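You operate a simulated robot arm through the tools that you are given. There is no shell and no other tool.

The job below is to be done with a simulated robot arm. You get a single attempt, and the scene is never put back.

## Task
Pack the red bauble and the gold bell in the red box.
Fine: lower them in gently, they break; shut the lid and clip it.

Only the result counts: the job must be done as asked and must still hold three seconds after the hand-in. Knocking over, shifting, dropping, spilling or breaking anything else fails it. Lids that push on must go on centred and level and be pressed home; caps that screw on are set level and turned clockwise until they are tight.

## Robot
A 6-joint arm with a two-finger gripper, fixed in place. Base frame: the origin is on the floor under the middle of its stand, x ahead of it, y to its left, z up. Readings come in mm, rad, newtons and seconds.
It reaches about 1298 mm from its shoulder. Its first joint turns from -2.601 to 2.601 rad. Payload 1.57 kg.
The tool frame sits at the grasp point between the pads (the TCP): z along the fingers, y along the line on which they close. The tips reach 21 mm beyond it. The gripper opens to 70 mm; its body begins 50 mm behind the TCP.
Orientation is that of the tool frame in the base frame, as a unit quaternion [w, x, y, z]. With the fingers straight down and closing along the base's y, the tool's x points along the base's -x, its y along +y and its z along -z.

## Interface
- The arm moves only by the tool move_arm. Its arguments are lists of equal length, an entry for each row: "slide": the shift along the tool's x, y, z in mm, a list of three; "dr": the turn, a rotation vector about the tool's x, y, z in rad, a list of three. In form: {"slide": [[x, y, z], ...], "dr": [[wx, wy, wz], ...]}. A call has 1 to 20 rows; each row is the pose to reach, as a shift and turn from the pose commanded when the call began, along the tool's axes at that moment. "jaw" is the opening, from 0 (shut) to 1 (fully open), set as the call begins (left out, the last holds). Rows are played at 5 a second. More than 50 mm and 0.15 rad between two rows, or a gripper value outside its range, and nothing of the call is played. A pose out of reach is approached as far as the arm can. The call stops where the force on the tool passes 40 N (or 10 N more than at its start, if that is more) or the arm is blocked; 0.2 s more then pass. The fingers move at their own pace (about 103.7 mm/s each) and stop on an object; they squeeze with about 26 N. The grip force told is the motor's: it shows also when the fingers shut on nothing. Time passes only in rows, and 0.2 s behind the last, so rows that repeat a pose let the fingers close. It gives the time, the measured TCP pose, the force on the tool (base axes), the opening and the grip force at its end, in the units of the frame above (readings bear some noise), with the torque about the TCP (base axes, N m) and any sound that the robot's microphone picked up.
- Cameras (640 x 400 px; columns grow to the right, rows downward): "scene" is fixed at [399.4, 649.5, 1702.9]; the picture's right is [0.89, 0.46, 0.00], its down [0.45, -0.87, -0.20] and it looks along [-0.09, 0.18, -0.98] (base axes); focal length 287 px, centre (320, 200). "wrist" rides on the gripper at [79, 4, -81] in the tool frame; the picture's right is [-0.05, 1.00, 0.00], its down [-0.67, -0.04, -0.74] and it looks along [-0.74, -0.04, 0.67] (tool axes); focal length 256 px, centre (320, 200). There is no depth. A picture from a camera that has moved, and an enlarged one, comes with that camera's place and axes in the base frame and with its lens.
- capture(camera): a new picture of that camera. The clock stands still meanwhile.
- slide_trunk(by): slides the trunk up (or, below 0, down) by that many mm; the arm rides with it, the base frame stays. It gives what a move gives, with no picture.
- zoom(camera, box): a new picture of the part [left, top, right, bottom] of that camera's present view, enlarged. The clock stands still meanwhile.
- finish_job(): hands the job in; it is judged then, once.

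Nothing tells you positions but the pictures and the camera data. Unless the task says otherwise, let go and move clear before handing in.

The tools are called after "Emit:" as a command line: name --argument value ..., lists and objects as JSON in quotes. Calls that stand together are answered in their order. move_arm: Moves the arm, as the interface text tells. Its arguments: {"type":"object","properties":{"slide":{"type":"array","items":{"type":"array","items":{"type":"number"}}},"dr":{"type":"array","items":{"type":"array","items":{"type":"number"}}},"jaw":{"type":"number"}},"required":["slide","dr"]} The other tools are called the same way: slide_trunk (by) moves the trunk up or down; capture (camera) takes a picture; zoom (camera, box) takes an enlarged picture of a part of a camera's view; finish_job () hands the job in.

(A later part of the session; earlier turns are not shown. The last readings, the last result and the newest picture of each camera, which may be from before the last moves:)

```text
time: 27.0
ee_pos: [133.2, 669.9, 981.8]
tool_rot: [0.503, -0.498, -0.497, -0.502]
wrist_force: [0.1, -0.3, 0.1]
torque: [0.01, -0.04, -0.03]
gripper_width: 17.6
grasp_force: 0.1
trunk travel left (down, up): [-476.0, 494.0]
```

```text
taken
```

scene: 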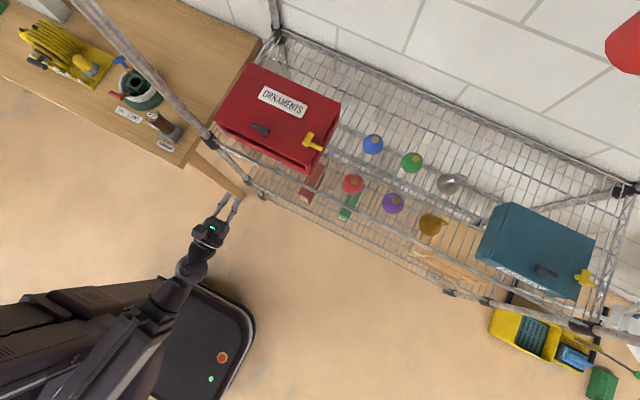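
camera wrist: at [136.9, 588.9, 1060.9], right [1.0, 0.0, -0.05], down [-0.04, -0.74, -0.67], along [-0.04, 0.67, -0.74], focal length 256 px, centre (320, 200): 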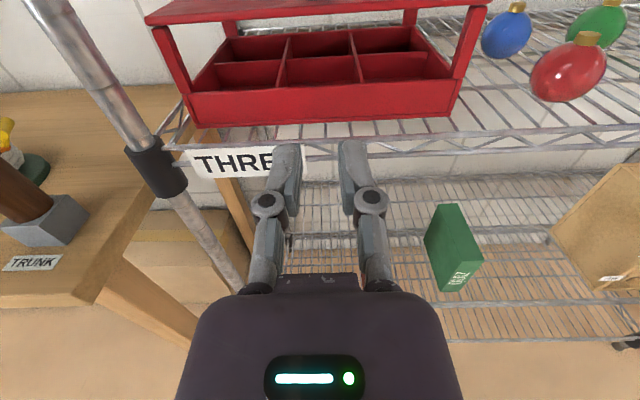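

Emit:
zoom --camera "wrist" --box '[140, 0, 320, 112]'

Emit:
zoom --camera "wrist" --box '[320, 0, 500, 112]'

Emit:
zoom --camera "wrist" --box '[470, 0, 640, 112]'

```text
3.56 times, centred on (230, 56) of wrist
camera zoom: at [136.9, 588.9, 1060.9], right [1.0, 0.0, -0.05], down [-0.04, -0.74, -0.67], along [-0.04, 0.67, -0.74], focal length 910 px, centre (640, 712)
```

zoom: 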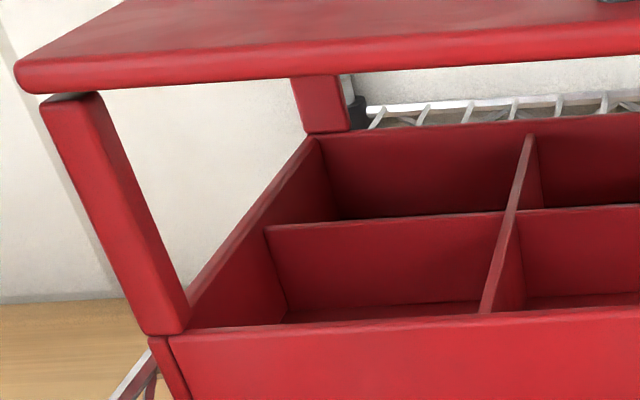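

```text
3.56 times, centred on (410, 56) of wrist
camera zoom: at [136.9, 588.9, 1060.9], right [1.0, 0.0, -0.05], down [-0.04, -0.74, -0.67], along [-0.04, 0.67, -0.74], focal length 910 px, centre (0, 712)
```

zoom: 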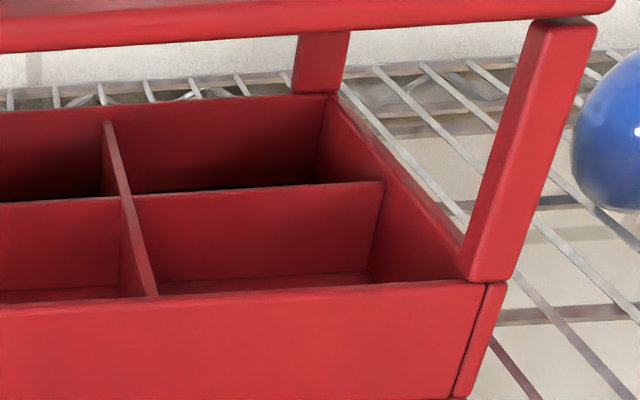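

```text
3.57 times, centred on (555, 56) of wrist
camera zoom: at [136.9, 588.9, 1060.9], right [1.0, 0.0, -0.05], down [-0.04, -0.74, -0.67], along [-0.04, 0.67, -0.74], focal length 914 px, centre (-519, 714)
```

zoom: 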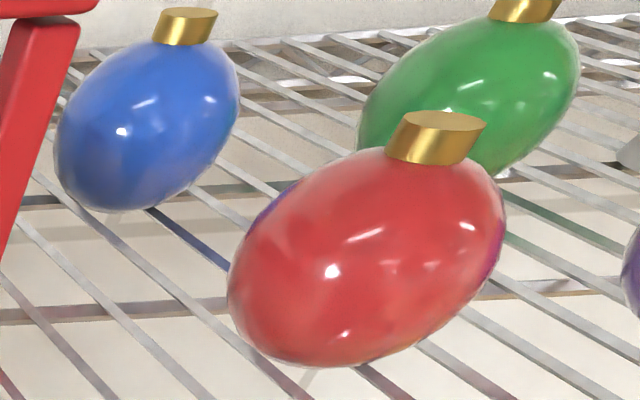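

The tray has six compartments (3×2), and the lid sits on corner posts with the back edge as its hinge. The fingers are level with the window, so I'll advance them under the front lip of the lid.

Emit:
move_arm --slide '[[0, 0, 40], [0, 0, 80], [0, 0, 110], [0, 0, 140], [0, 0, 160], [0, 0, 180]]' --dr '[[0, 0, 0], [0, 0, 0], [0, 0, 0], [0, 0, 0], [0, 0, 0], [0, 0, 0]]'

Emit:
capture --camera "wrist"

Emit:
zoom --camera "scene" --box '[180, 60, 380, 240]'

```text
time: 28.4
ee_pos: [132.3, 851.3, 983.0]
tool_rot: [0.503, -0.498, -0.497, -0.502]
wrist_force: [0.2, 0.1, 0.3]
torque: [-0.01, 0.03, -0.01]
gripper_width: 17.5
grasp_force: 0.0
trunk travel left (down, up): [-476.0, 494.0]
```

```text
taken
camera wrist: at [137.1, 769.9, 1060.8], right [1.0, 0.0, -0.05], down [-0.04, -0.74, -0.67], along [-0.04, 0.67, -0.74], focal length 256 px, centre (320, 200)
```

wrist: 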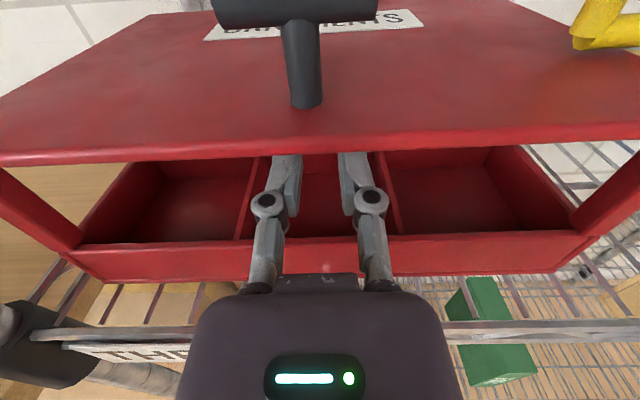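

```text
2.22 times, centred on (280, 150) of scene
camera zoom: at [399.4, 649.5, 1702.9], right [0.89, 0.46, 0.0], down [0.45, -0.87, -0.2], along [-0.09, 0.18, -0.98], focal length 638 px, centre (409, 311)
```

zoom: 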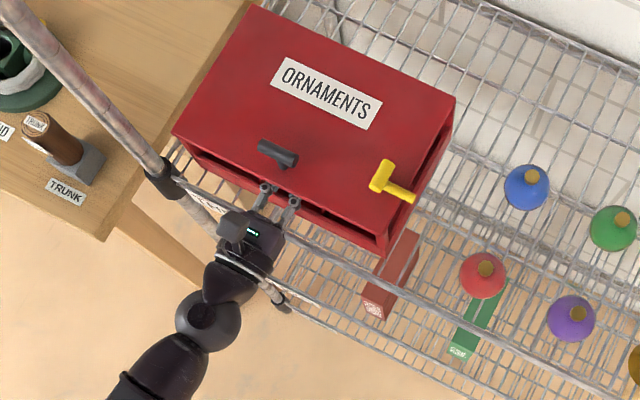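

The fingertips are about 30 mm under the lip without contact. I'll raise the trunk in small steps and watch the force to see whether the lid swings freely.

Emit:
slide_trunk --by 8

Emit:
slide_trunk --by 6

Emit:
capture --camera "wrist"

```text
time: 29.0
ee_pos: [133.4, 850.7, 990.5]
tool_rot: [0.503, -0.498, -0.497, -0.502]
wrist_force: [0.3, -0.5, 0.8]
torque: [0.01, -0.04, 0.0]
gripper_width: 17.5
grasp_force: 0.0
trunk travel left (down, up): [-484.0, 486.0]
```

```text
time: 29.5
ee_pos: [132.9, 851.1, 996.8]
tool_rot: [0.503, -0.498, -0.496, -0.502]
wrist_force: [0.0, 0.3, 0.3]
torque: [-0.01, -0.01, 0.01]
gripper_width: 17.4
grasp_force: 0.2
trunk travel left (down, up): [-490.0, 480.0]
```

```text
taken
camera wrist: at [137.1, 769.5, 1074.8], right [1.0, 0.0, -0.05], down [-0.04, -0.74, -0.67], along [-0.04, 0.67, -0.74], focal length 256 px, centre (320, 200)
```

wrist: 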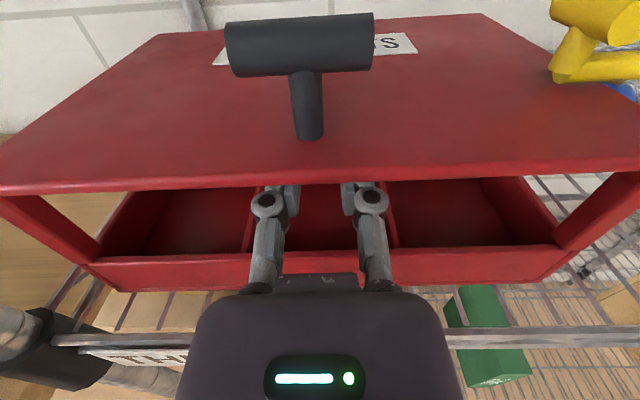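

Emit:
slide_trunk --by 4

Emit:
slide_trunk --by 4

Emit:
zoom --camera "wrist" --box '[200, 130, 440, 280]'

```text
time: 30.1
ee_pos: [133.4, 850.9, 999.9]
tool_rot: [0.503, -0.498, -0.496, -0.503]
wrist_force: [0.5, -0.3, 0.0]
torque: [-0.03, 0.01, 0.01]
gripper_width: 17.3
grasp_force: 0.1
trunk travel left (down, up): [-494.0, 476.0]
```

```text
time: 30.6
ee_pos: [134.3, 851.4, 1004.0]
tool_rot: [0.502, -0.498, -0.498, -0.502]
wrist_force: [-2.0, -10.8, -24.0]
torque: [-0.4, -0.11, 0.1]
gripper_width: 17.6
grasp_force: 0.0
trunk travel left (down, up): [-498.0, 472.0]
```

```text
2.67 times, centred on (320, 205) of wrist
camera zoom: at [137.0, 769.6, 1081.7], right [1.0, 0.0, -0.05], down [-0.04, -0.74, -0.67], along [-0.04, 0.67, -0.74], focal length 683 px, centre (320, 187)
```

zoom: 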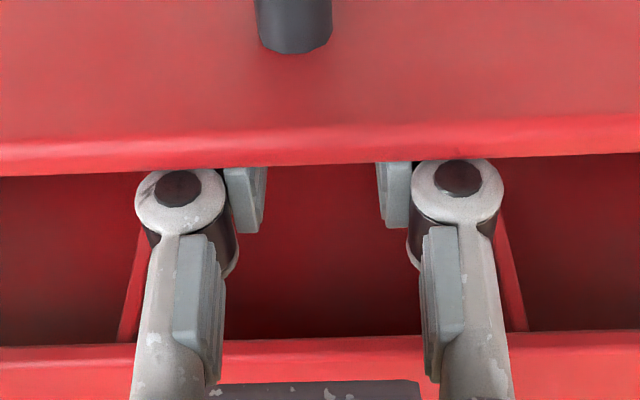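

Contact at about 24 N with almost no motion, so the lid may be latched. I'll check the gap at the posts, then back off.

Emit:
zoom --camera "wrist" --box '[480, 100, 640, 200]'

Emit:
zoom --camera "wrist" --box '[0, 150, 160, 250]'

Emit:
slide_trunk --by -10

Emit:
zoom --camera "wrist" --box '[480, 100, 640, 200]'

Emit:
zoom --camera "wrist" --box '[0, 150, 160, 250]'

```text
4.00 times, centred on (560, 150) of wrist
camera zoom: at [137.0, 769.6, 1081.7], right [1.0, 0.0, -0.05], down [-0.04, -0.74, -0.67], along [-0.04, 0.67, -0.74], focal length 1024 px, centre (-640, 400)
```

zoom: 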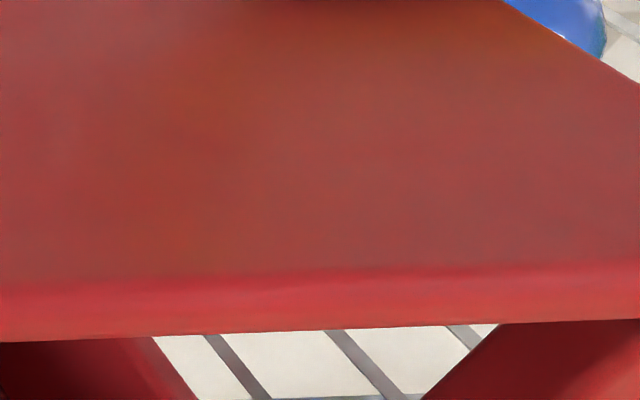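

```text
4.00 times, centred on (80, 200) of wrist
camera zoom: at [137.0, 769.6, 1081.7], right [1.0, 0.0, -0.05], down [-0.04, -0.74, -0.67], along [-0.04, 0.67, -0.74], focal length 1024 px, centre (1280, 200)
```

zoom: 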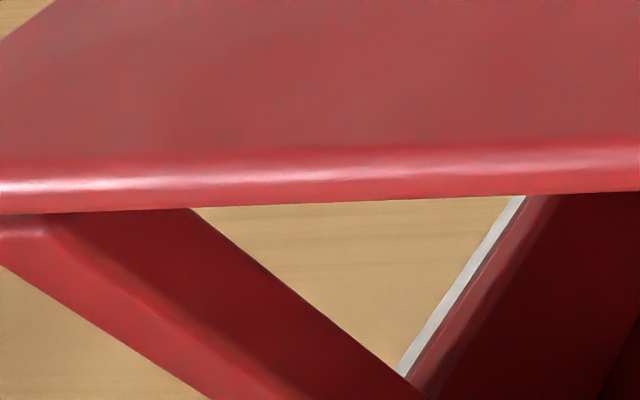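

```text
time: 31.2
ee_pos: [132.6, 851.6, 995.1]
tool_rot: [0.503, -0.498, -0.497, -0.502]
wrist_force: [-0.1, -0.5, 1.0]
torque: [-0.02, 0.03, 0.02]
gripper_width: 17.5
grasp_force: 0.0
trunk travel left (down, up): [-488.0, 482.0]
```

```text
4.00 times, centred on (560, 150) of wrist
camera zoom: at [137.1, 769.5, 1073.1], right [1.0, 0.0, -0.06], down [-0.04, -0.74, -0.67], along [-0.04, 0.67, -0.74], focal length 1024 px, centre (-640, 400)
```

zoom: 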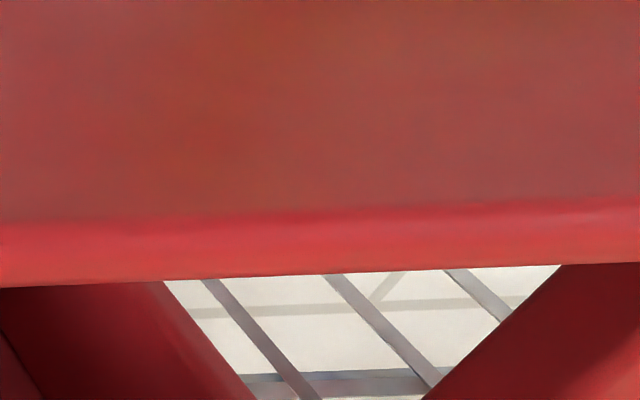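

```text
4.00 times, centred on (80, 200) of wrist
camera zoom: at [137.1, 769.5, 1073.1], right [1.0, 0.0, -0.06], down [-0.04, -0.74, -0.67], along [-0.04, 0.67, -0.74], focal length 1024 px, centre (1280, 200)
```

zoom: 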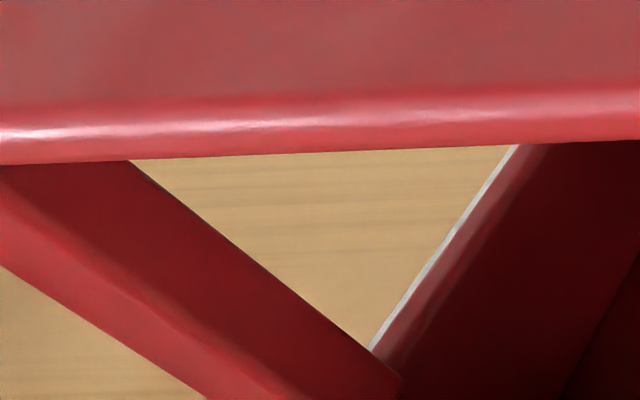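

The lid did not lift even at 24 N, so the clip must be holding it shut (the closed teal box's clip is in the same position). I'll retract, raise the trunk and go to a fingers-down pose closing along x so I can grip the clip's knob and test which way it moves.

Emit:
move_arm --slide '[[0, 0, -40], [0, 0, -80], [0, 0, -120], [0, 0, -160], [0, 0, -185]]' --dr '[[0, 0, 0], [0, 0, 0], [0, 0, 0], [0, 0, 0], [0, 0, 0]]'

Emit:
slide_trunk --by 340

Emit:
move_arm --slide '[[0, 8, -10], [0, 16, -20], [0, 24, -30], [0, 32, -40], [0, 40, -50], [0, 48, -60], [0, 56, -70], [0, 64, -80], [0, 72, -90], [0, 80, -100], [0, 88, -110]]' --dr '[[0, -0.1428, 0], [0, -0.2856, 0], [0, -0.4284, 0], [0, -0.5712, 0], [0, -0.714, 0], [0, -0.8568, 0], [0, -0.9996, 0], [0, -1.1424, 0], [0, -1.2852, 0], [0, -1.428, 0], [0, -1.5708, 0]]' --jaw 0.6

```text
time: 32.4
ee_pos: [133.1, 666.4, 994.4]
tool_rot: [0.503, -0.498, -0.497, -0.502]
wrist_force: [-0.4, 0.4, -0.5]
torque: [0.0, 0.01, 0.02]
gripper_width: 17.5
grasp_force: 0.0
trunk travel left (down, up): [-488.0, 482.0]
```

```text
time: 35.7
ee_pos: [135.0, 667.8, 1335.6]
tool_rot: [0.503, -0.498, -0.497, -0.502]
wrist_force: [0.6, 0.1, -0.7]
torque: [-0.01, 0.0, 0.02]
gripper_width: 17.2
grasp_force: 0.1
trunk travel left (down, up): [-828.0, 142.0]
```

```text
time: 38.1
ee_pos: [223.3, 557.9, 1146.0]
tool_rot: [-0.003, 0.707, 0.707, 0.002]
wrist_force: [-0.1, 0.0, 0.5]
torque: [0.02, 0.01, 0.03]
gripper_width: 41.9
grasp_force: 0.1
out of reach, approached as far as the arm can: row 1, 2, 3, 4, 5, 6, 7, 8, 9, 10, 11
trunk travel left (down, up): [-828.0, 142.0]
```

Emit:
move_arm --slide '[[42, 3, 0], [84, 6, 0], [126, 9, 0], [168, 12, 0], [210, 15, 0], [252, 18, 0], [294, 20, 0], [332, 21, 0]]' --dr '[[0, 0, 0], [0, 0, 0], [0, 0, 0], [0, 0, 0], [0, 0, 0], [0, 0, 0], [0, 0, 0], [0, 0, 0]]'

Emit:
capture --camera "wrist"

Emit:
zoom --camera "scene" --box '[200, 60, 400, 200]'

```text
time: 39.9
ee_pos: [244.7, 888.8, 1145.8]
tool_rot: [-0.004, 0.707, 0.707, 0.002]
wrist_force: [-0.2, 0.7, -0.5]
torque: [-0.02, 0.01, 0.04]
gripper_width: 42.0
grasp_force: 0.1
out of reach, approached as far as the arm can: row 3, 4, 5, 6, 7, 8
trunk travel left (down, up): [-828.0, 142.0]
```

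```text
taken
camera wrist: at [248.0, 968.1, 1227.6], right [1.0, -0.05, 0.0], down [-0.03, -0.67, 0.74], along [-0.04, -0.74, -0.67], focal length 256 px, centre (320, 200)
```

wrist: 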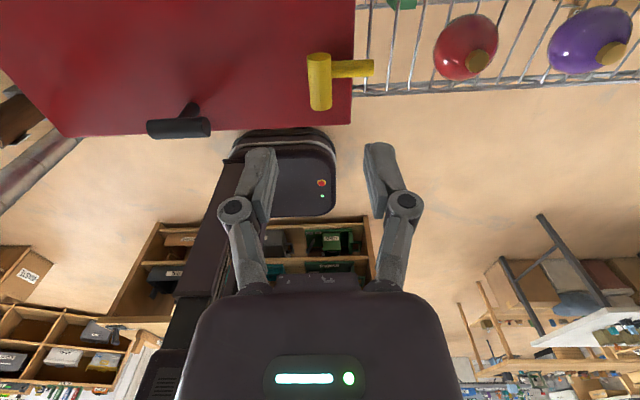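

```text
2.86 times, centred on (300, 130) of scene
camera zoom: at [399.4, 649.5, 1702.9], right [0.89, 0.46, 0.0], down [0.45, -0.87, -0.2], along [-0.09, 0.18, -0.98], focal length 820 px, centre (377, 400)
```

zoom: 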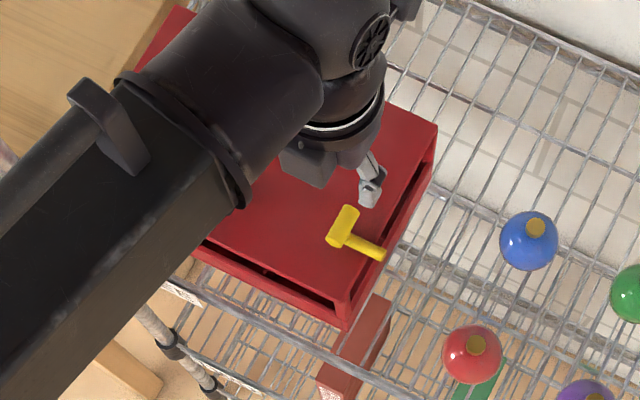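

Emit:
zoom --camera "wrist" --box '[290, 45, 386, 117]'

Emit:
zoom --camera "wrist" --box '[140, 80, 220, 140]'

```text
5.56 times, centred on (338, 81) of wrist
camera zoom: at [248.0, 968.1, 1227.6], right [1.0, -0.05, 0.0], down [-0.03, -0.67, 0.74], along [-0.04, -0.74, -0.67], focal length 1422 px, centre (220, 861)
```

zoom: 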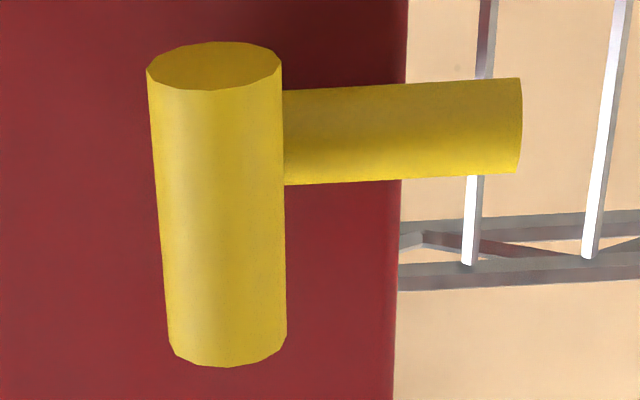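

```text
6.67 times, centred on (180, 110) of wrist
camera zoom: at [248.0, 968.1, 1227.6], right [1.0, -0.05, 0.0], down [-0.03, -0.67, 0.74], along [-0.04, -0.74, -0.67], focal length 1707 px, centre (1253, 800)
```

zoom: 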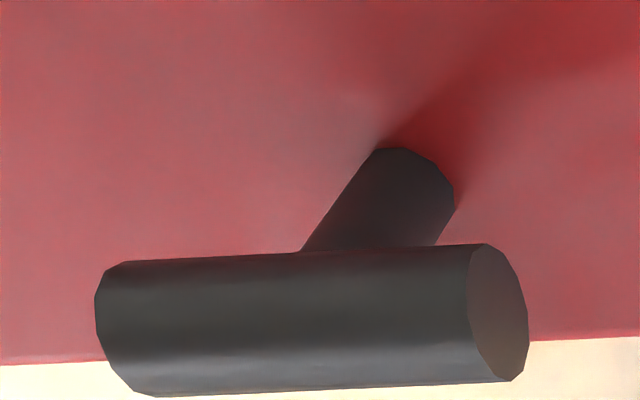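

I have the knob at about (243.5, 889.5, 1045) along y, with the arm reaching x≈285 at z≈1021. I'll lower over it, keeping the fingertips above the arm.

Emit:
slide_trunk --by -75

Emit:
slide_trunk --by -17

Emit:
capture --camera "wrist"

```text
time: 41.0
ee_pos: [243.5, 887.0, 1072.9]
tool_rot: [-0.004, 0.707, 0.707, 0.003]
wrist_force: [-0.1, -0.2, -0.4]
torque: [-0.01, 0.0, -0.03]
gripper_width: 42.0
grasp_force: 0.0
trunk travel left (down, up): [-753.0, 217.0]
```

```text
time: 41.7
ee_pos: [243.8, 887.0, 1054.8]
tool_rot: [-0.004, 0.707, 0.707, 0.002]
wrist_force: [0.8, 0.0, 0.7]
torque: [0.05, 0.0, 0.02]
gripper_width: 41.8
grasp_force: 0.1
trunk travel left (down, up): [-736.0, 234.0]
```

```text
taken
camera wrist: at [248.0, 966.4, 1136.4], right [1.0, -0.05, 0.0], down [-0.03, -0.67, 0.74], along [-0.04, -0.74, -0.67], focal length 256 px, centre (320, 200)
```

wrist: 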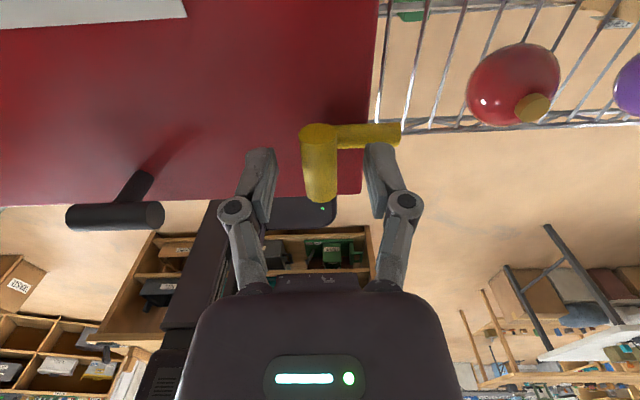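

The knob is centred between the fingers. I'll close on it and read the baseline force.

Emit:
move_arm --slide '[[0, 0, 0], [0, 0, 0], [0, 0, 0], [0, 0, 0]]' --dr '[[0, 0, 0], [0, 0, 0], [0, 0, 0], [0, 0, 0]]' --jaw 0

Emit:
zoom --camera "wrist" --box '[240, 90, 420, 230]'

```text
time: 42.7
ee_pos: [243.6, 888.5, 1054.6]
tool_rot: [-0.003, 0.707, 0.708, 0.002]
wrist_force: [1.3, 2.5, 3.7]
torque: [0.07, -0.03, 0.01]
gripper_width: 14.8
grasp_force: 32.1
trunk travel left (down, up): [-736.0, 234.0]
```

```text
2.86 times, centred on (330, 160) of wrist
camera zoom: at [247.9, 966.6, 1136.4], right [1.0, -0.05, 0.0], down [-0.03, -0.67, 0.74], along [-0.04, -0.74, -0.67], focal length 731 px, centre (291, 314)
```

zoom: 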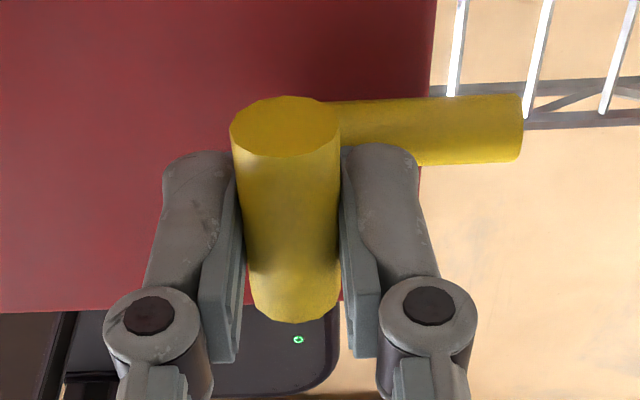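

Emit:
move_arm --slide '[[0, -1.5, 0], [0, -3, 0]]' --dr '[[0, 0, 0], [0, 0, 0]]'

Emit:
move_arm --slide '[[0, 3, 0], [0, 3, 0]]' --dr '[[0, 0, 0], [0, 0, 0]]'

Emit:
move_arm --slide '[[0, 0, 0], [0, 0, 0]]' --dr '[[0, 0, 0.06], [0, 0, 0.06]]'

Emit:
move_arm --slide '[[0, 0, 0], [0, 0, 0]]' --dr '[[0, 0, -0.06], [0, 0, -0.06]]'

```text
time: 43.3
ee_pos: [244.4, 888.1, 1054.9]
tool_rot: [-0.003, 0.708, 0.707, 0.003]
wrist_force: [14.2, 4.5, 7.4]
torque: [-0.02, -0.27, 0.05]
gripper_width: 15.0
grasp_force: 31.5
trunk travel left (down, up): [-736.0, 234.0]
```

```text
time: 43.9
ee_pos: [244.2, 888.0, 1055.3]
tool_rot: [-0.003, 0.707, 0.707, 0.001]
wrist_force: [4.4, 5.2, 6.9]
torque: [0.19, -0.01, 0.01]
gripper_width: 14.9
grasp_force: 32.0
trunk travel left (down, up): [-736.0, 234.0]
```

```text
time: 44.5
ee_pos: [244.1, 886.7, 1055.0]
tool_rot: [-0.005, 0.728, 0.685, 0.001]
wrist_force: [2.1, 4.0, 5.4]
torque: [0.27, 0.06, 0.51]
gripper_width: 15.9
grasp_force: 31.9
trunk travel left (down, up): [-736.0, 234.0]
```

```text
time: 45.1
ee_pos: [244.4, 885.8, 1054.2]
tool_rot: [-0.003, 0.707, 0.707, 0.002]
wrist_force: [1.8, 2.4, 3.2]
torque: [0.16, -0.05, -0.04]
gripper_width: 15.2
grasp_force: 31.7
trunk travel left (down, up): [-736.0, 234.0]
```

Sliding toward -x and a positive twist both meet stiff resistance. I'll try the remaining directions in small steps: +x, ±y, the opposite twist, and up.

Emit:
move_arm --slide '[[0, 1.5, 0], [0, 3, 0]]' --dr '[[0, 0, 0], [0, 0, 0]]'

Emit:
move_arm --slide '[[0, -3, 0], [0, -3, 0]]' --dr '[[0, 0, 0], [0, 0, 0]]'

Emit:
move_arm --slide '[[0, 0, 0], [0, 0, 0]]' --dr '[[0, 0, -0.06], [0, 0, -0.06]]'

Emit:
move_arm --slide '[[0, 0, 0], [0, 0, 0]]' --dr '[[0, 0, 0.06], [0, 0, 0.06]]'

Emit:
move_arm --slide '[[1.5, 0, 0], [3, 0, 0]]' --dr '[[0, 0, 0], [0, 0, 0]]'

Emit:
move_arm --slide '[[-3, 0, 0], [-6, 0, 0]]' --dr '[[0, 0, 0], [0, 0, 0]]'

Emit:
move_arm --slide '[[3, 0, 0], [3, 0, 0]]' --dr '[[0, 0, 0], [0, 0, 0]]'

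Emit:
slide_trunk --by 2

Emit:
slide_trunk --by -2

```text
time: 45.7
ee_pos: [244.4, 886.2, 1054.8]
tool_rot: [-0.004, 0.706, 0.708, 0.002]
wrist_force: [-11.7, -1.1, 0.7]
torque: [0.15, 0.3, -0.05]
gripper_width: 14.7
grasp_force: 31.7
trunk travel left (down, up): [-736.0, 234.0]
```

```text
time: 46.3
ee_pos: [243.2, 886.3, 1055.2]
tool_rot: [-0.003, 0.708, 0.707, 0.003]
wrist_force: [-0.9, -4.0, -0.7]
torque: [-0.29, 0.0, -0.01]
gripper_width: 14.7
grasp_force: 32.0
trunk travel left (down, up): [-736.0, 234.0]
```

```text
time: 46.9
ee_pos: [243.9, 886.7, 1054.7]
tool_rot: [-0.003, 0.686, 0.727, 0.004]
wrist_force: [1.6, -3.4, 0.5]
torque: [-0.23, -0.05, -0.52]
gripper_width: 15.8
grasp_force: 32.0
trunk travel left (down, up): [-736.0, 234.0]
```

```text
time: 47.5
ee_pos: [243.9, 887.8, 1054.2]
tool_rot: [-0.004, 0.707, 0.707, 0.002]
wrist_force: [2.2, -2.5, -1.1]
torque: [-0.1, -0.08, 0.05]
gripper_width: 14.8
grasp_force: 31.8
trunk travel left (down, up): [-736.0, 234.0]
```

```text
time: 48.1
ee_pos: [245.3, 888.4, 1055.5]
tool_rot: [-0.003, 0.707, 0.707, 0.001]
wrist_force: [2.7, -19.4, -6.5]
torque: [-0.09, 0.16, 0.06]
gripper_width: 14.8
grasp_force: 32.5
trunk travel left (down, up): [-736.0, 234.0]
```

```text
time: 48.7
ee_pos: [243.5, 887.0, 1054.2]
tool_rot: [-0.005, 0.707, 0.707, 0.005]
wrist_force: [4.0, 12.9, 10.4]
torque: [-0.15, -0.21, -0.03]
gripper_width: 15.2
grasp_force: 32.0
trunk travel left (down, up): [-736.0, 234.0]
```

```text
time: 49.3
ee_pos: [243.0, 888.2, 1055.2]
tool_rot: [-0.004, 0.707, 0.708, 0.003]
wrist_force: [1.8, 5.1, 4.5]
torque: [0.83, 0.02, 0.02]
gripper_width: 14.8
grasp_force: 32.0
trunk travel left (down, up): [-736.0, 234.0]
```

```text
time: 49.8
ee_pos: [245.2, 888.3, 1055.2]
tool_rot: [-0.003, 0.707, 0.707, 0.001]
wrist_force: [2.2, 0.4, -7.0]
torque: [-0.37, 0.18, 0.03]
gripper_width: 15.3
grasp_force: 31.5
trunk travel left (down, up): [-738.0, 232.0]
```

```text
time: 50.3
ee_pos: [243.1, 887.4, 1054.1]
tool_rot: [-0.003, 0.707, 0.707, 0.002]
wrist_force: [1.9, 1.6, 3.1]
torque: [0.03, -0.16, 0.01]
gripper_width: 15.0
grasp_force: 32.0
trunk travel left (down, up): [-736.0, 234.0]
```

Emit:
zoom --camera "wrist" --box '[240, 90, 420, 230]'

Emit:
zoom --camera "scene" --box '[280, 110, 350, 180]'

```text
2.86 times, centred on (330, 160) of wrist
camera zoom: at [248.0, 966.7, 1136.4], right [1.0, -0.05, 0.0], down [-0.03, -0.67, 0.74], along [-0.04, -0.74, -0.67], focal length 731 px, centre (291, 314)
```

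zoom: 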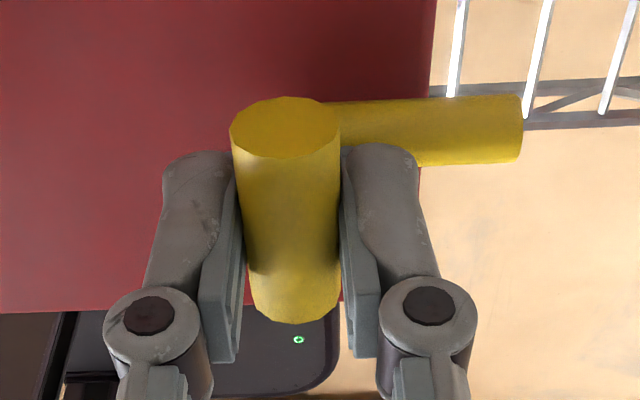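

```text
5.71 times, centred on (315, 145) of scene
camera zoom: at [399.4, 649.5, 1702.9], right [0.89, 0.46, 0.0], down [0.45, -0.87, -0.2], along [-0.09, 0.18, -0.98], focal length 1640 px, centre (349, 514)
```

zoom: 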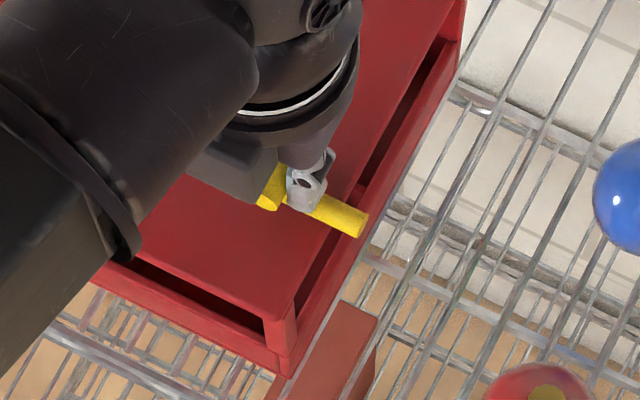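

Nothing moved, and the box itself is rigid under these loads. I'll push harder but gradually along -x, as if retracting a bolt.

Emit:
move_arm --slide '[[0, -2, 0], [0, -4, 0], [0, -5, 0], [0, -6, 0], [0, -7, 0]]' --dr '[[0, 0, 0], [0, 0, 0], [0, 0, 0], [0, 0, 0], [0, 0, 0]]'

```text
time: 51.6
ee_pos: [243.3, 888.0, 1055.4]
tool_rot: [0.001, 0.709, 0.705, 0.007]
wrist_force: [15.7, 0.2, 3.7]
torque: [-0.23, -0.33, 0.05]
gripper_width: 14.9
grasp_force: 32.2
trunk travel left (down, up): [-736.0, 234.0]
stopped in row 5: the force on the tool passed its limit at 40 N (the readings are from after the stop); the commanded pose is now the measured one
```

Emit:
move_arm --slide '[[0, 2, 0], [0, 4, 0], [0, 5, 0], [0, 6, 0], [0, 7, 0]]' --dr '[[0, 0, 0], [0, 0, 0], [0, 0, 0], [0, 0, 0], [0, 0, 0]]'

Emit:
zoom --camera "wrist" --box '[240, 90, 420, 230]'

```text
time: 52.8
ee_pos: [244.2, 886.2, 1055.6]
tool_rot: [-0.001, 0.707, 0.707, 0.005]
wrist_force: [-10.8, -2.9, -0.9]
torque: [-0.09, 0.3, 0.02]
gripper_width: 15.0
grasp_force: 31.9
trunk travel left (down, up): [-736.0, 234.0]
```

```text
2.86 times, centred on (330, 160) of wrist
camera zoom: at [247.8, 966.7, 1136.7], right [1.0, -0.05, 0.0], down [-0.04, -0.67, 0.74], along [-0.04, -0.74, -0.67], focal length 731 px, centre (291, 314)
```

zoom: 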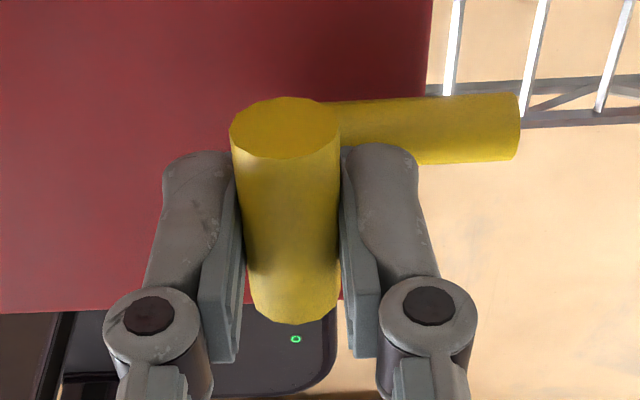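

Emit:
move_arm --slide '[[2, -2, 0], [4, -3, 0], [5, -3, 0], [6, -3, 0], [7, -3, 0]]' --dr '[[0, 0, 0], [0, 0, 0], [0, 0, 0], [0, 0, 0], [0, 0, 0]]'

Emit:
zoom --camera "wrist" --box '[240, 90, 420, 230]'

```text
time: 54.0
ee_pos: [246.6, 892.2, 1058.1]
tool_rot: [0.0, 0.709, 0.705, 0.005]
wrist_force: [4.9, -30.3, -0.8]
torque: [-0.31, -0.07, 0.0]
gripper_width: 15.2
grasp_force: 31.9
trunk travel left (down, up): [-736.0, 234.0]
```

```text
2.86 times, centred on (330, 160) of wrist
camera zoom: at [248.5, 970.7, 1138.1], right [1.0, -0.06, 0.01], down [-0.04, -0.67, 0.74], along [-0.04, -0.74, -0.67], focal length 731 px, centre (291, 314)
```

zoom: 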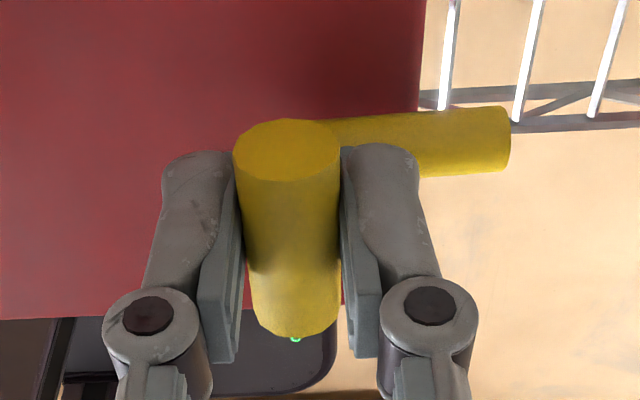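

Emit:
move_arm --slide '[[-4, 0, 0], [-7, 0, 0]]' --dr '[[0, 0, 0], [0, 0, 0]]'

Emit:
slide_trunk --by 3

Emit:
slide_trunk --by 2

Emit:
slide_trunk --by 2

Emit:
zoom --camera "wrist" --box '[240, 90, 420, 230]'

```text
time: 54.6
ee_pos: [244.4, 891.5, 1054.2]
tool_rot: [-0.003, 0.707, 0.707, 0.008]
wrist_force: [5.2, 9.3, 7.4]
torque: [-0.23, -0.19, 0.03]
gripper_width: 15.0
grasp_force: 32.0
trunk travel left (down, up): [-736.0, 234.0]
```

```text
time: 55.1
ee_pos: [246.0, 890.8, 1056.8]
tool_rot: [-0.002, 0.707, 0.707, 0.007]
wrist_force: [6.2, 18.2, -5.0]
torque: [0.38, 0.01, 0.03]
gripper_width: 15.0
grasp_force: 31.7
trunk travel left (down, up): [-739.0, 231.0]
```

```text
time: 55.6
ee_pos: [245.3, 890.8, 1058.6]
tool_rot: [-0.001, 0.708, 0.706, 0.006]
wrist_force: [9.0, 21.2, -7.6]
torque: [-0.13, -0.03, 0.05]
gripper_width: 15.2
grasp_force: 32.4
trunk travel left (down, up): [-741.0, 229.0]
```

```text
time: 56.1
ee_pos: [245.5, 891.2, 1060.3]
tool_rot: [-0.001, 0.708, 0.706, 0.006]
wrist_force: [13.5, 19.4, -11.9]
torque: [0.04, -0.06, 0.06]
gripper_width: 15.3
grasp_force: 31.7
trunk travel left (down, up): [-743.0, 227.0]
```

```text
2.86 times, centred on (330, 160) of wrist
camera zoom: at [249.6, 970.2, 1140.5], right [1.0, -0.06, 0.01], down [-0.04, -0.67, 0.74], along [-0.04, -0.74, -0.67], focal length 731 px, centre (291, 314)
```

zoom: 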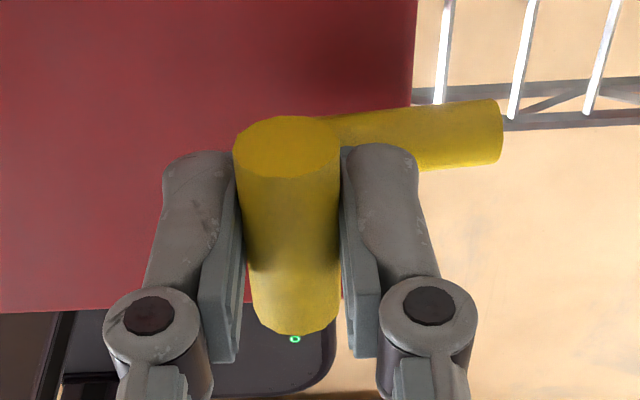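

Pulling up made the knob rise with the fingers while the tongue tilted, so the clip is a lever hinged about a y axis near the lid edge. I'll relieve the side loads and follow that arc, up and toward +x.

Emit:
move_arm --slide '[[2, 2, 0], [4, 3, 0]]' --dr '[[0, 0, 0], [0, 0, 0]]'

Emit:
zoom --camera "wrist" --box '[240, 90, 420, 230]'

Emit:
zoom --camera "scene" --box '[280, 110, 350, 180]'

```text
time: 56.7
ee_pos: [248.2, 891.9, 1060.1]
tool_rot: [0.0, 0.707, 0.707, 0.004]
wrist_force: [7.6, -4.0, -12.5]
torque: [0.04, 0.13, 0.08]
gripper_width: 15.0
grasp_force: 32.3
trunk travel left (down, up): [-743.0, 227.0]
```

```text
2.86 times, centred on (330, 160) of wrist
camera zoom: at [251.0, 970.5, 1142.1], right [1.0, -0.06, 0.0], down [-0.04, -0.67, 0.74], along [-0.04, -0.74, -0.67], focal length 731 px, centre (291, 314)
```

zoom: 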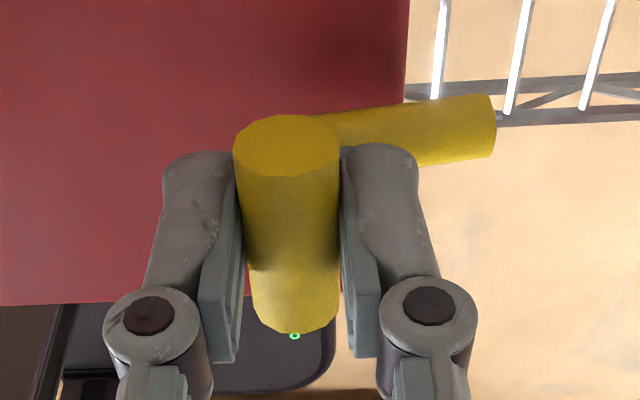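

```text
5.71 times, centred on (315, 145) of scene
camera zoom: at [399.4, 649.5, 1702.9], right [0.89, 0.46, 0.0], down [0.45, -0.87, -0.2], along [-0.09, 0.18, -0.98], focal length 1640 px, centre (349, 514)
```

zoom: 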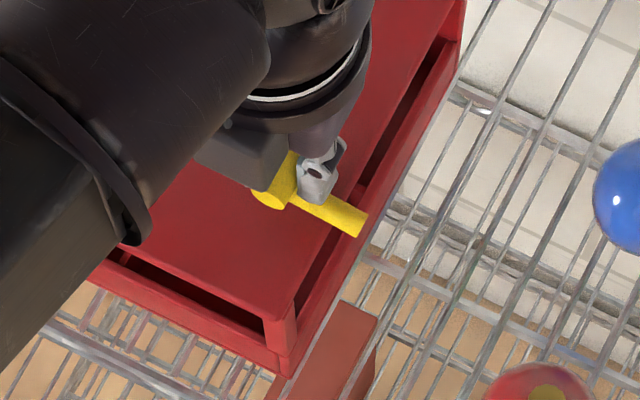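

The lever pivots near its outer end, so it flips outward over the lid edge. I'll release it, rise, close the fingers, and push the knob over toward +x from its inner side.

Emit:
move_arm --slide '[[0, 0, 0], [0, 0, 0], [0, 0, 0]]' --dr '[[0, 0, 0], [0, 0, 0], [0, 0, 0]]' --jaw 0.6

Emit:
slide_trunk --by 45

Emit:
zoom --camera "wrist" --box '[240, 40, 420, 180]'

Emit:
zoom --camera "scene" --box '[280, 110, 350, 180]'

```text
time: 57.5
ee_pos: [248.0, 892.4, 1060.9]
tool_rot: [-0.001, 0.707, 0.707, 0.006]
wrist_force: [-0.8, -0.2, -0.5]
torque: [0.01, -0.01, -0.06]
gripper_width: 42.1
grasp_force: 0.0
trunk travel left (down, up): [-743.0, 227.0]
```

```text
time: 58.4
ee_pos: [246.2, 892.5, 1106.8]
tool_rot: [-0.001, 0.708, 0.707, 0.006]
wrist_force: [-0.5, 0.5, -0.2]
torque: [0.02, 0.01, -0.01]
gripper_width: 42.0
grasp_force: 0.1
trunk travel left (down, up): [-788.0, 182.0]
```

```text
2.86 times, centred on (330, 110) of wrist
camera zoom: at [250.1, 971.6, 1188.2], right [1.0, -0.06, 0.01], down [-0.04, -0.67, 0.74], along [-0.04, -0.74, -0.67], focal length 731 px, centre (291, 457)
```

zoom: 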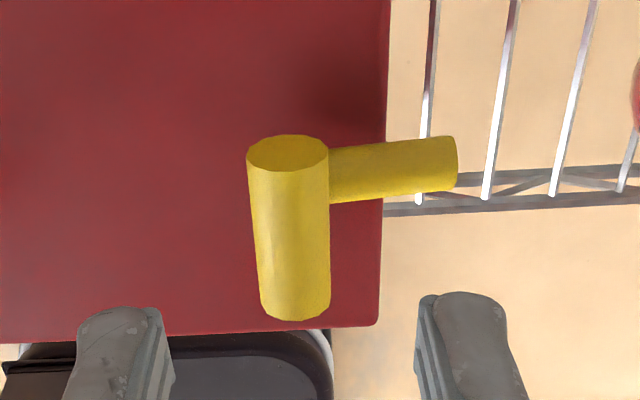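

```text
5.71 times, centred on (315, 145) of scene
camera zoom: at [399.4, 649.5, 1702.9], right [0.89, 0.46, 0.0], down [0.45, -0.87, -0.2], along [-0.09, 0.18, -0.98], focal length 1640 px, centre (349, 514)
```

zoom: 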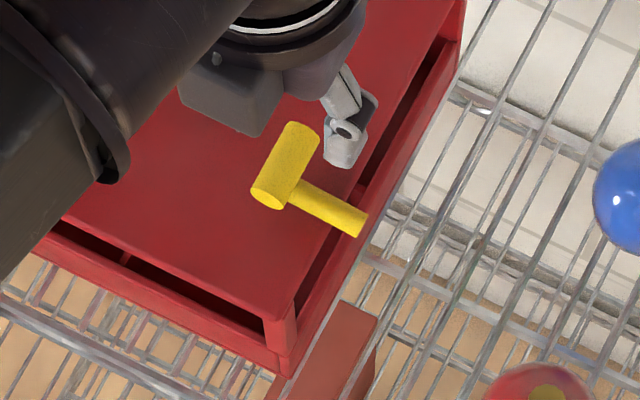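

Emit:
move_arm --slide '[[0, -18, 0], [0, -36, 0], [0, -36, 0]]' --dr '[[0, 0, 0], [0, 0, 0], [0, 0, 0]]' --jaw 0

Emit:
slide_trunk --by -50

Emit:
slide_trunk --by -9

Emit:
zoom --camera "wrist" --box '[240, 90, 440, 240]'

```text
time: 59.2
ee_pos: [211.1, 893.7, 1107.4]
tool_rot: [0.0, 0.708, 0.706, 0.005]
wrist_force: [0.5, 0.1, -1.0]
torque: [0.0, -0.02, -0.01]
gripper_width: 0.0
grasp_force: 25.7
trunk travel left (down, up): [-788.0, 182.0]
```

```text
time: 60.1
ee_pos: [211.9, 892.7, 1056.6]
tool_rot: [0.0, 0.708, 0.706, 0.006]
wrist_force: [0.2, 0.7, 0.3]
torque: [-0.02, 0.01, 0.03]
gripper_width: 0.0
grasp_force: 26.0
trunk travel left (down, up): [-738.0, 232.0]
```

```text
time: 60.7
ee_pos: [211.2, 892.4, 1048.4]
tool_rot: [0.0, 0.708, 0.706, 0.005]
wrist_force: [-0.6, -0.1, 0.2]
torque: [0.02, 0.0, 0.01]
gripper_width: 0.0
grasp_force: 26.2
trunk travel left (down, up): [-729.0, 241.0]
```

```text
2.67 times, centred on (340, 165) of wrist
camera zoom: at [214.1, 972.0, 1129.4], right [1.0, -0.06, 0.01], down [-0.04, -0.67, 0.74], along [-0.04, -0.74, -0.67], focal length 683 px, centre (267, 293)
```

zoom: 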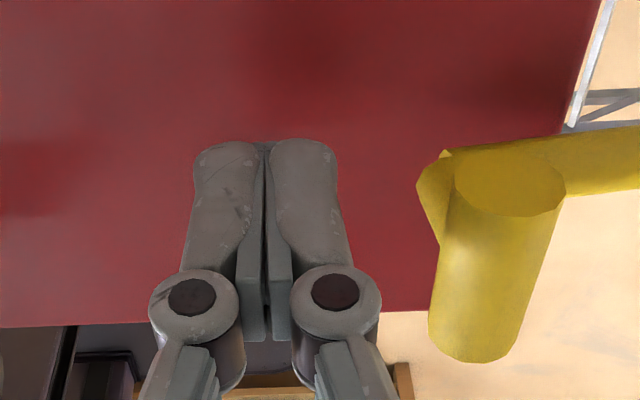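

Emit:
move_arm --slide '[[0, 6, 0], [0, 12, 0], [0, 16, 0], [0, 20, 0], [0, 24, 0], [0, 28, 0], [0, 32, 0]]' --dr '[[0, 0, 0], [0, 0, 0], [0, 0, 0], [0, 0, 0], [0, 0, 0], [0, 0, 0], [0, 0, 0]]'

Emit:
zoom --camera "wrist" --box '[240, 90, 440, 240]'

Emit:
zoom --camera "scene" --box '[280, 110, 350, 180]'

```text
time: 62.1
ee_pos: [225.7, 893.2, 1048.6]
tool_rot: [-0.006, 0.705, 0.709, 0.002]
wrist_force: [-17.7, 0.6, 9.5]
torque: [0.01, -0.11, -0.03]
gripper_width: 0.0
grasp_force: 25.8
trunk travel left (down, up): [-729.0, 241.0]
stopped in row 6: the force on the tool passed its limit at 43 N (the readings are from after the stop); the commanded pose is now the measured one
```

```text
2.67 times, centred on (340, 165) of wrist
camera zoom: at [231.4, 971.8, 1130.7], right [1.0, -0.05, -0.01], down [-0.03, -0.68, 0.74], along [-0.04, -0.74, -0.68], focal length 683 px, centre (267, 293)
```

zoom: 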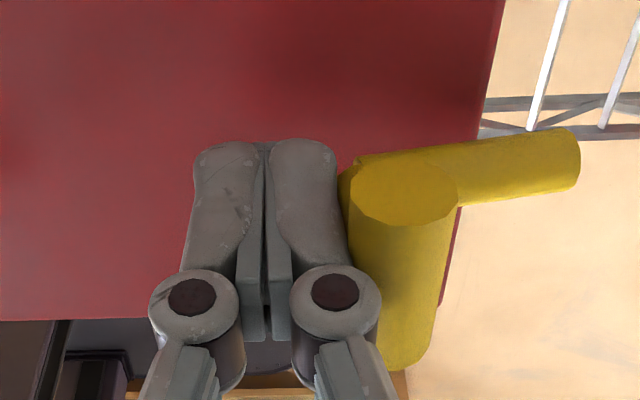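

```text
5.71 times, centred on (315, 145) of scene
camera zoom: at [399.4, 649.5, 1702.9], right [0.89, 0.46, 0.0], down [0.45, -0.87, -0.2], along [-0.09, 0.18, -0.98], focal length 1640 px, centre (349, 514)
```

zoom: 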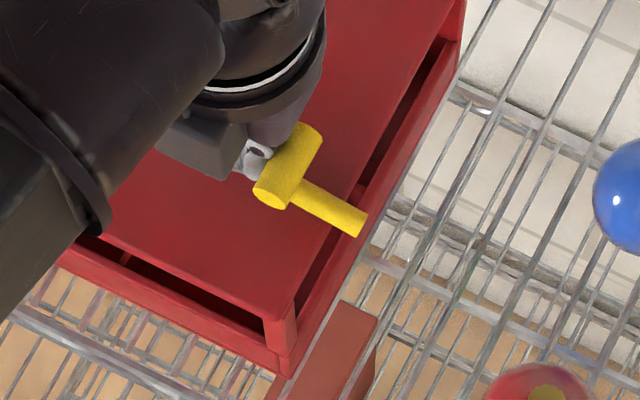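

The push hit the force limit because it bears too low on the lever. Gripping the front end of the knob, clear of the stem, will let me carry it along its arc instead. I'll back off, rise and re-check the knob.

Emit:
move_arm --slide '[[0, -6, 0], [0, -14, 0]]' --dr '[[0, 0, 0], [0, 0, 0]]'

Emit:
slide_trunk --by 58

Emit:
move_arm --slide '[[-6, 10, 0], [-12, 20, 0], [-20, 34, 0], [-20, 34, 0]]' --dr '[[0, 0, 0], [0, 0, 0], [0, 0, 0], [0, 0, 0]]' --jaw 0.6

Emit:
zoom --camera "wrist" --box '[240, 40, 420, 180]'

Emit:
zoom --camera "scene" --box '[280, 110, 350, 180]'

```text
time: 62.7
ee_pos: [218.4, 893.0, 1047.6]
tool_rot: [-0.004, 0.706, 0.708, 0.004]
wrist_force: [-0.3, -0.4, -0.1]
torque: [-0.02, -0.01, 0.02]
gripper_width: 0.1
grasp_force: 25.9
trunk travel left (down, up): [-729.0, 241.0]
```

```text
time: 63.7
ee_pos: [217.8, 894.2, 1105.4]
tool_rot: [-0.005, 0.707, 0.708, 0.003]
wrist_force: [-0.3, -0.3, -0.2]
torque: [-0.02, -0.01, -0.04]
gripper_width: 0.0
grasp_force: 26.0
trunk travel left (down, up): [-787.0, 183.0]
```

```text
time: 64.7
ee_pos: [252.1, 873.4, 1106.0]
tool_rot: [-0.004, 0.706, 0.708, 0.003]
wrist_force: [-0.2, -0.4, -0.4]
torque: [-0.02, 0.01, 0.01]
gripper_width: 41.9
grasp_force: 0.1
trunk travel left (down, up): [-787.0, 183.0]
```

```text
2.86 times, centred on (330, 110) of wrist
camera zoom: at [256.2, 953.2, 1187.3], right [1.0, -0.05, 0.0], down [-0.03, -0.67, 0.74], along [-0.04, -0.74, -0.67], focal length 731 px, centre (291, 457)
```

zoom: 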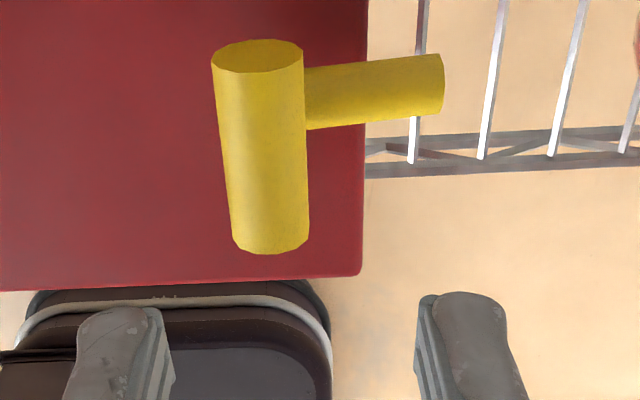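

```text
5.71 times, centred on (315, 145) of scene
camera zoom: at [399.4, 649.5, 1702.9], right [0.89, 0.46, 0.0], down [0.45, -0.87, -0.2], along [-0.09, 0.18, -0.98], focal length 1640 px, centre (349, 514)
```

zoom: 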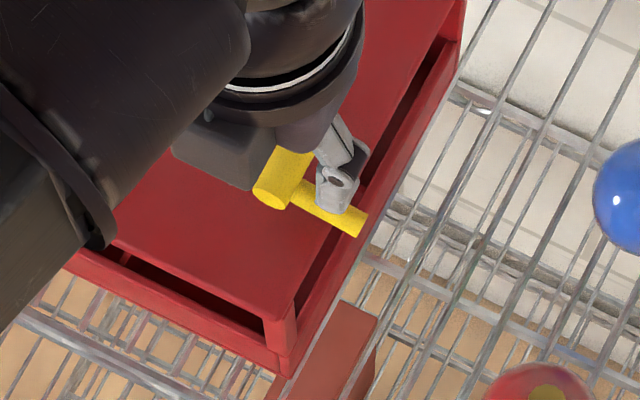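

Emit:
move_arm --slide '[[-1, -4, 0], [-1.5, -4, 0]]' --dr '[[0, 0, 0], [0, 0, 0]]'

Emit:
slide_trunk --by -49

Emit:
move_arm --slide '[[0, 0, 0], [0, 0, 0], [0, 0, 0], [0, 0, 0]]' --dr '[[0, 0, 0], [0, 0, 0], [0, 0, 0], [0, 0, 0]]' --jaw 0

Emit:
zoom --camera "wrist" --box '[240, 90, 420, 230]'

```text
time: 65.3
ee_pos: [247.2, 872.8, 1106.2]
tool_rot: [-0.005, 0.707, 0.707, 0.003]
wrist_force: [-0.3, 0.6, -0.4]
torque: [-0.03, 0.0, 0.01]
gripper_width: 41.9
grasp_force: 0.0
trunk travel left (down, up): [-787.0, 183.0]
```

```text
time: 66.2
ee_pos: [248.0, 872.3, 1057.0]
tool_rot: [-0.005, 0.706, 0.708, 0.003]
wrist_force: [0.3, 0.7, -1.1]
torque: [0.0, -0.01, -0.01]
gripper_width: 41.9
grasp_force: 0.1
trunk travel left (down, up): [-738.0, 232.0]
```

```text
time: 67.2
ee_pos: [248.1, 872.5, 1057.1]
tool_rot: [-0.005, 0.706, 0.708, 0.004]
wrist_force: [-3.9, 2.1, 1.3]
torque: [0.01, 0.04, -0.01]
gripper_width: 14.7
grasp_force: 32.4
trunk travel left (down, up): [-738.0, 232.0]
```

```text
2.86 times, centred on (330, 160) of wrist
camera zoom: at [251.7, 951.6, 1138.5], right [1.0, -0.05, 0.0], down [-0.03, -0.67, 0.74], along [-0.04, -0.74, -0.67], focal length 731 px, centre (291, 314)
```

zoom: 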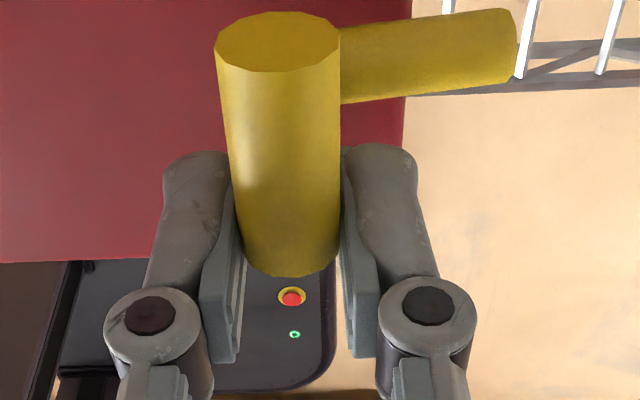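

Emit:
slide_trunk --by 3

Emit:
move_arm --slide '[[0, 2, 0], [0, 4, 0]]' --dr '[[0, 0, 0], [0, 0, 0]]'

Emit:
slide_trunk --by 3

Emit:
move_arm --slide '[[0, 2, 0], [0, 4, 0]]' --dr '[[0, 0, 0], [0, 0, 0]]'

Emit:
zoom --camera "wrist" --box '[240, 90, 420, 230]'

```text
time: 67.7
ee_pos: [249.9, 873.1, 1058.8]
tool_rot: [-0.003, 0.706, 0.708, 0.004]
wrist_force: [1.9, -0.2, -5.8]
torque: [-0.13, 0.06, -0.02]
gripper_width: 14.9
grasp_force: 32.0
trunk travel left (down, up): [-741.0, 229.0]
```

```text
time: 68.3
ee_pos: [249.6, 872.4, 1059.9]
tool_rot: [-0.005, 0.705, 0.709, 0.001]
wrist_force: [-7.4, -0.5, -1.1]
torque: [-0.42, 0.25, 0.03]
gripper_width: 14.5
grasp_force: 31.7
trunk travel left (down, up): [-741.0, 229.0]
```

```text
time: 68.8
ee_pos: [252.1, 872.6, 1063.4]
tool_rot: [-0.004, 0.706, 0.708, 0.003]
wrist_force: [-2.6, 0.3, -1.0]
torque: [-0.21, 0.05, 0.02]
gripper_width: 15.0
grasp_force: 31.4
trunk travel left (down, up): [-744.0, 226.0]
```

```text
time: 69.4
ee_pos: [253.6, 872.8, 1062.5]
tool_rot: [-0.004, 0.706, 0.708, 0.003]
wrist_force: [-12.6, 0.5, 5.1]
torque: [-0.16, 0.31, 0.03]
gripper_width: 14.9
grasp_force: 31.6
trunk travel left (down, up): [-744.0, 226.0]
```

```text
2.86 times, centred on (330, 160) of wrist
camera zoom: at [256.8, 951.6, 1145.1], right [1.0, -0.05, 0.0], down [-0.03, -0.67, 0.74], along [-0.04, -0.74, -0.67], focal length 731 px, centre (291, 314)
```

zoom: 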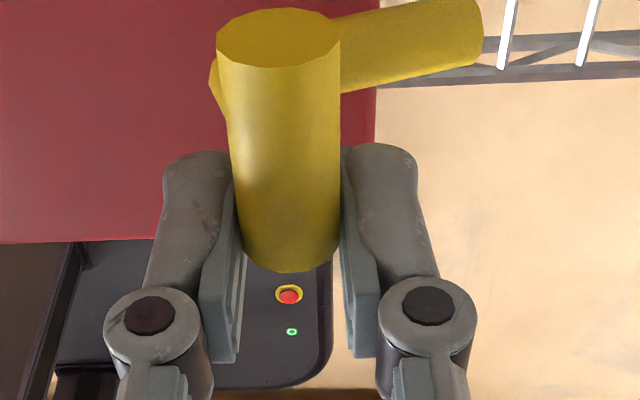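

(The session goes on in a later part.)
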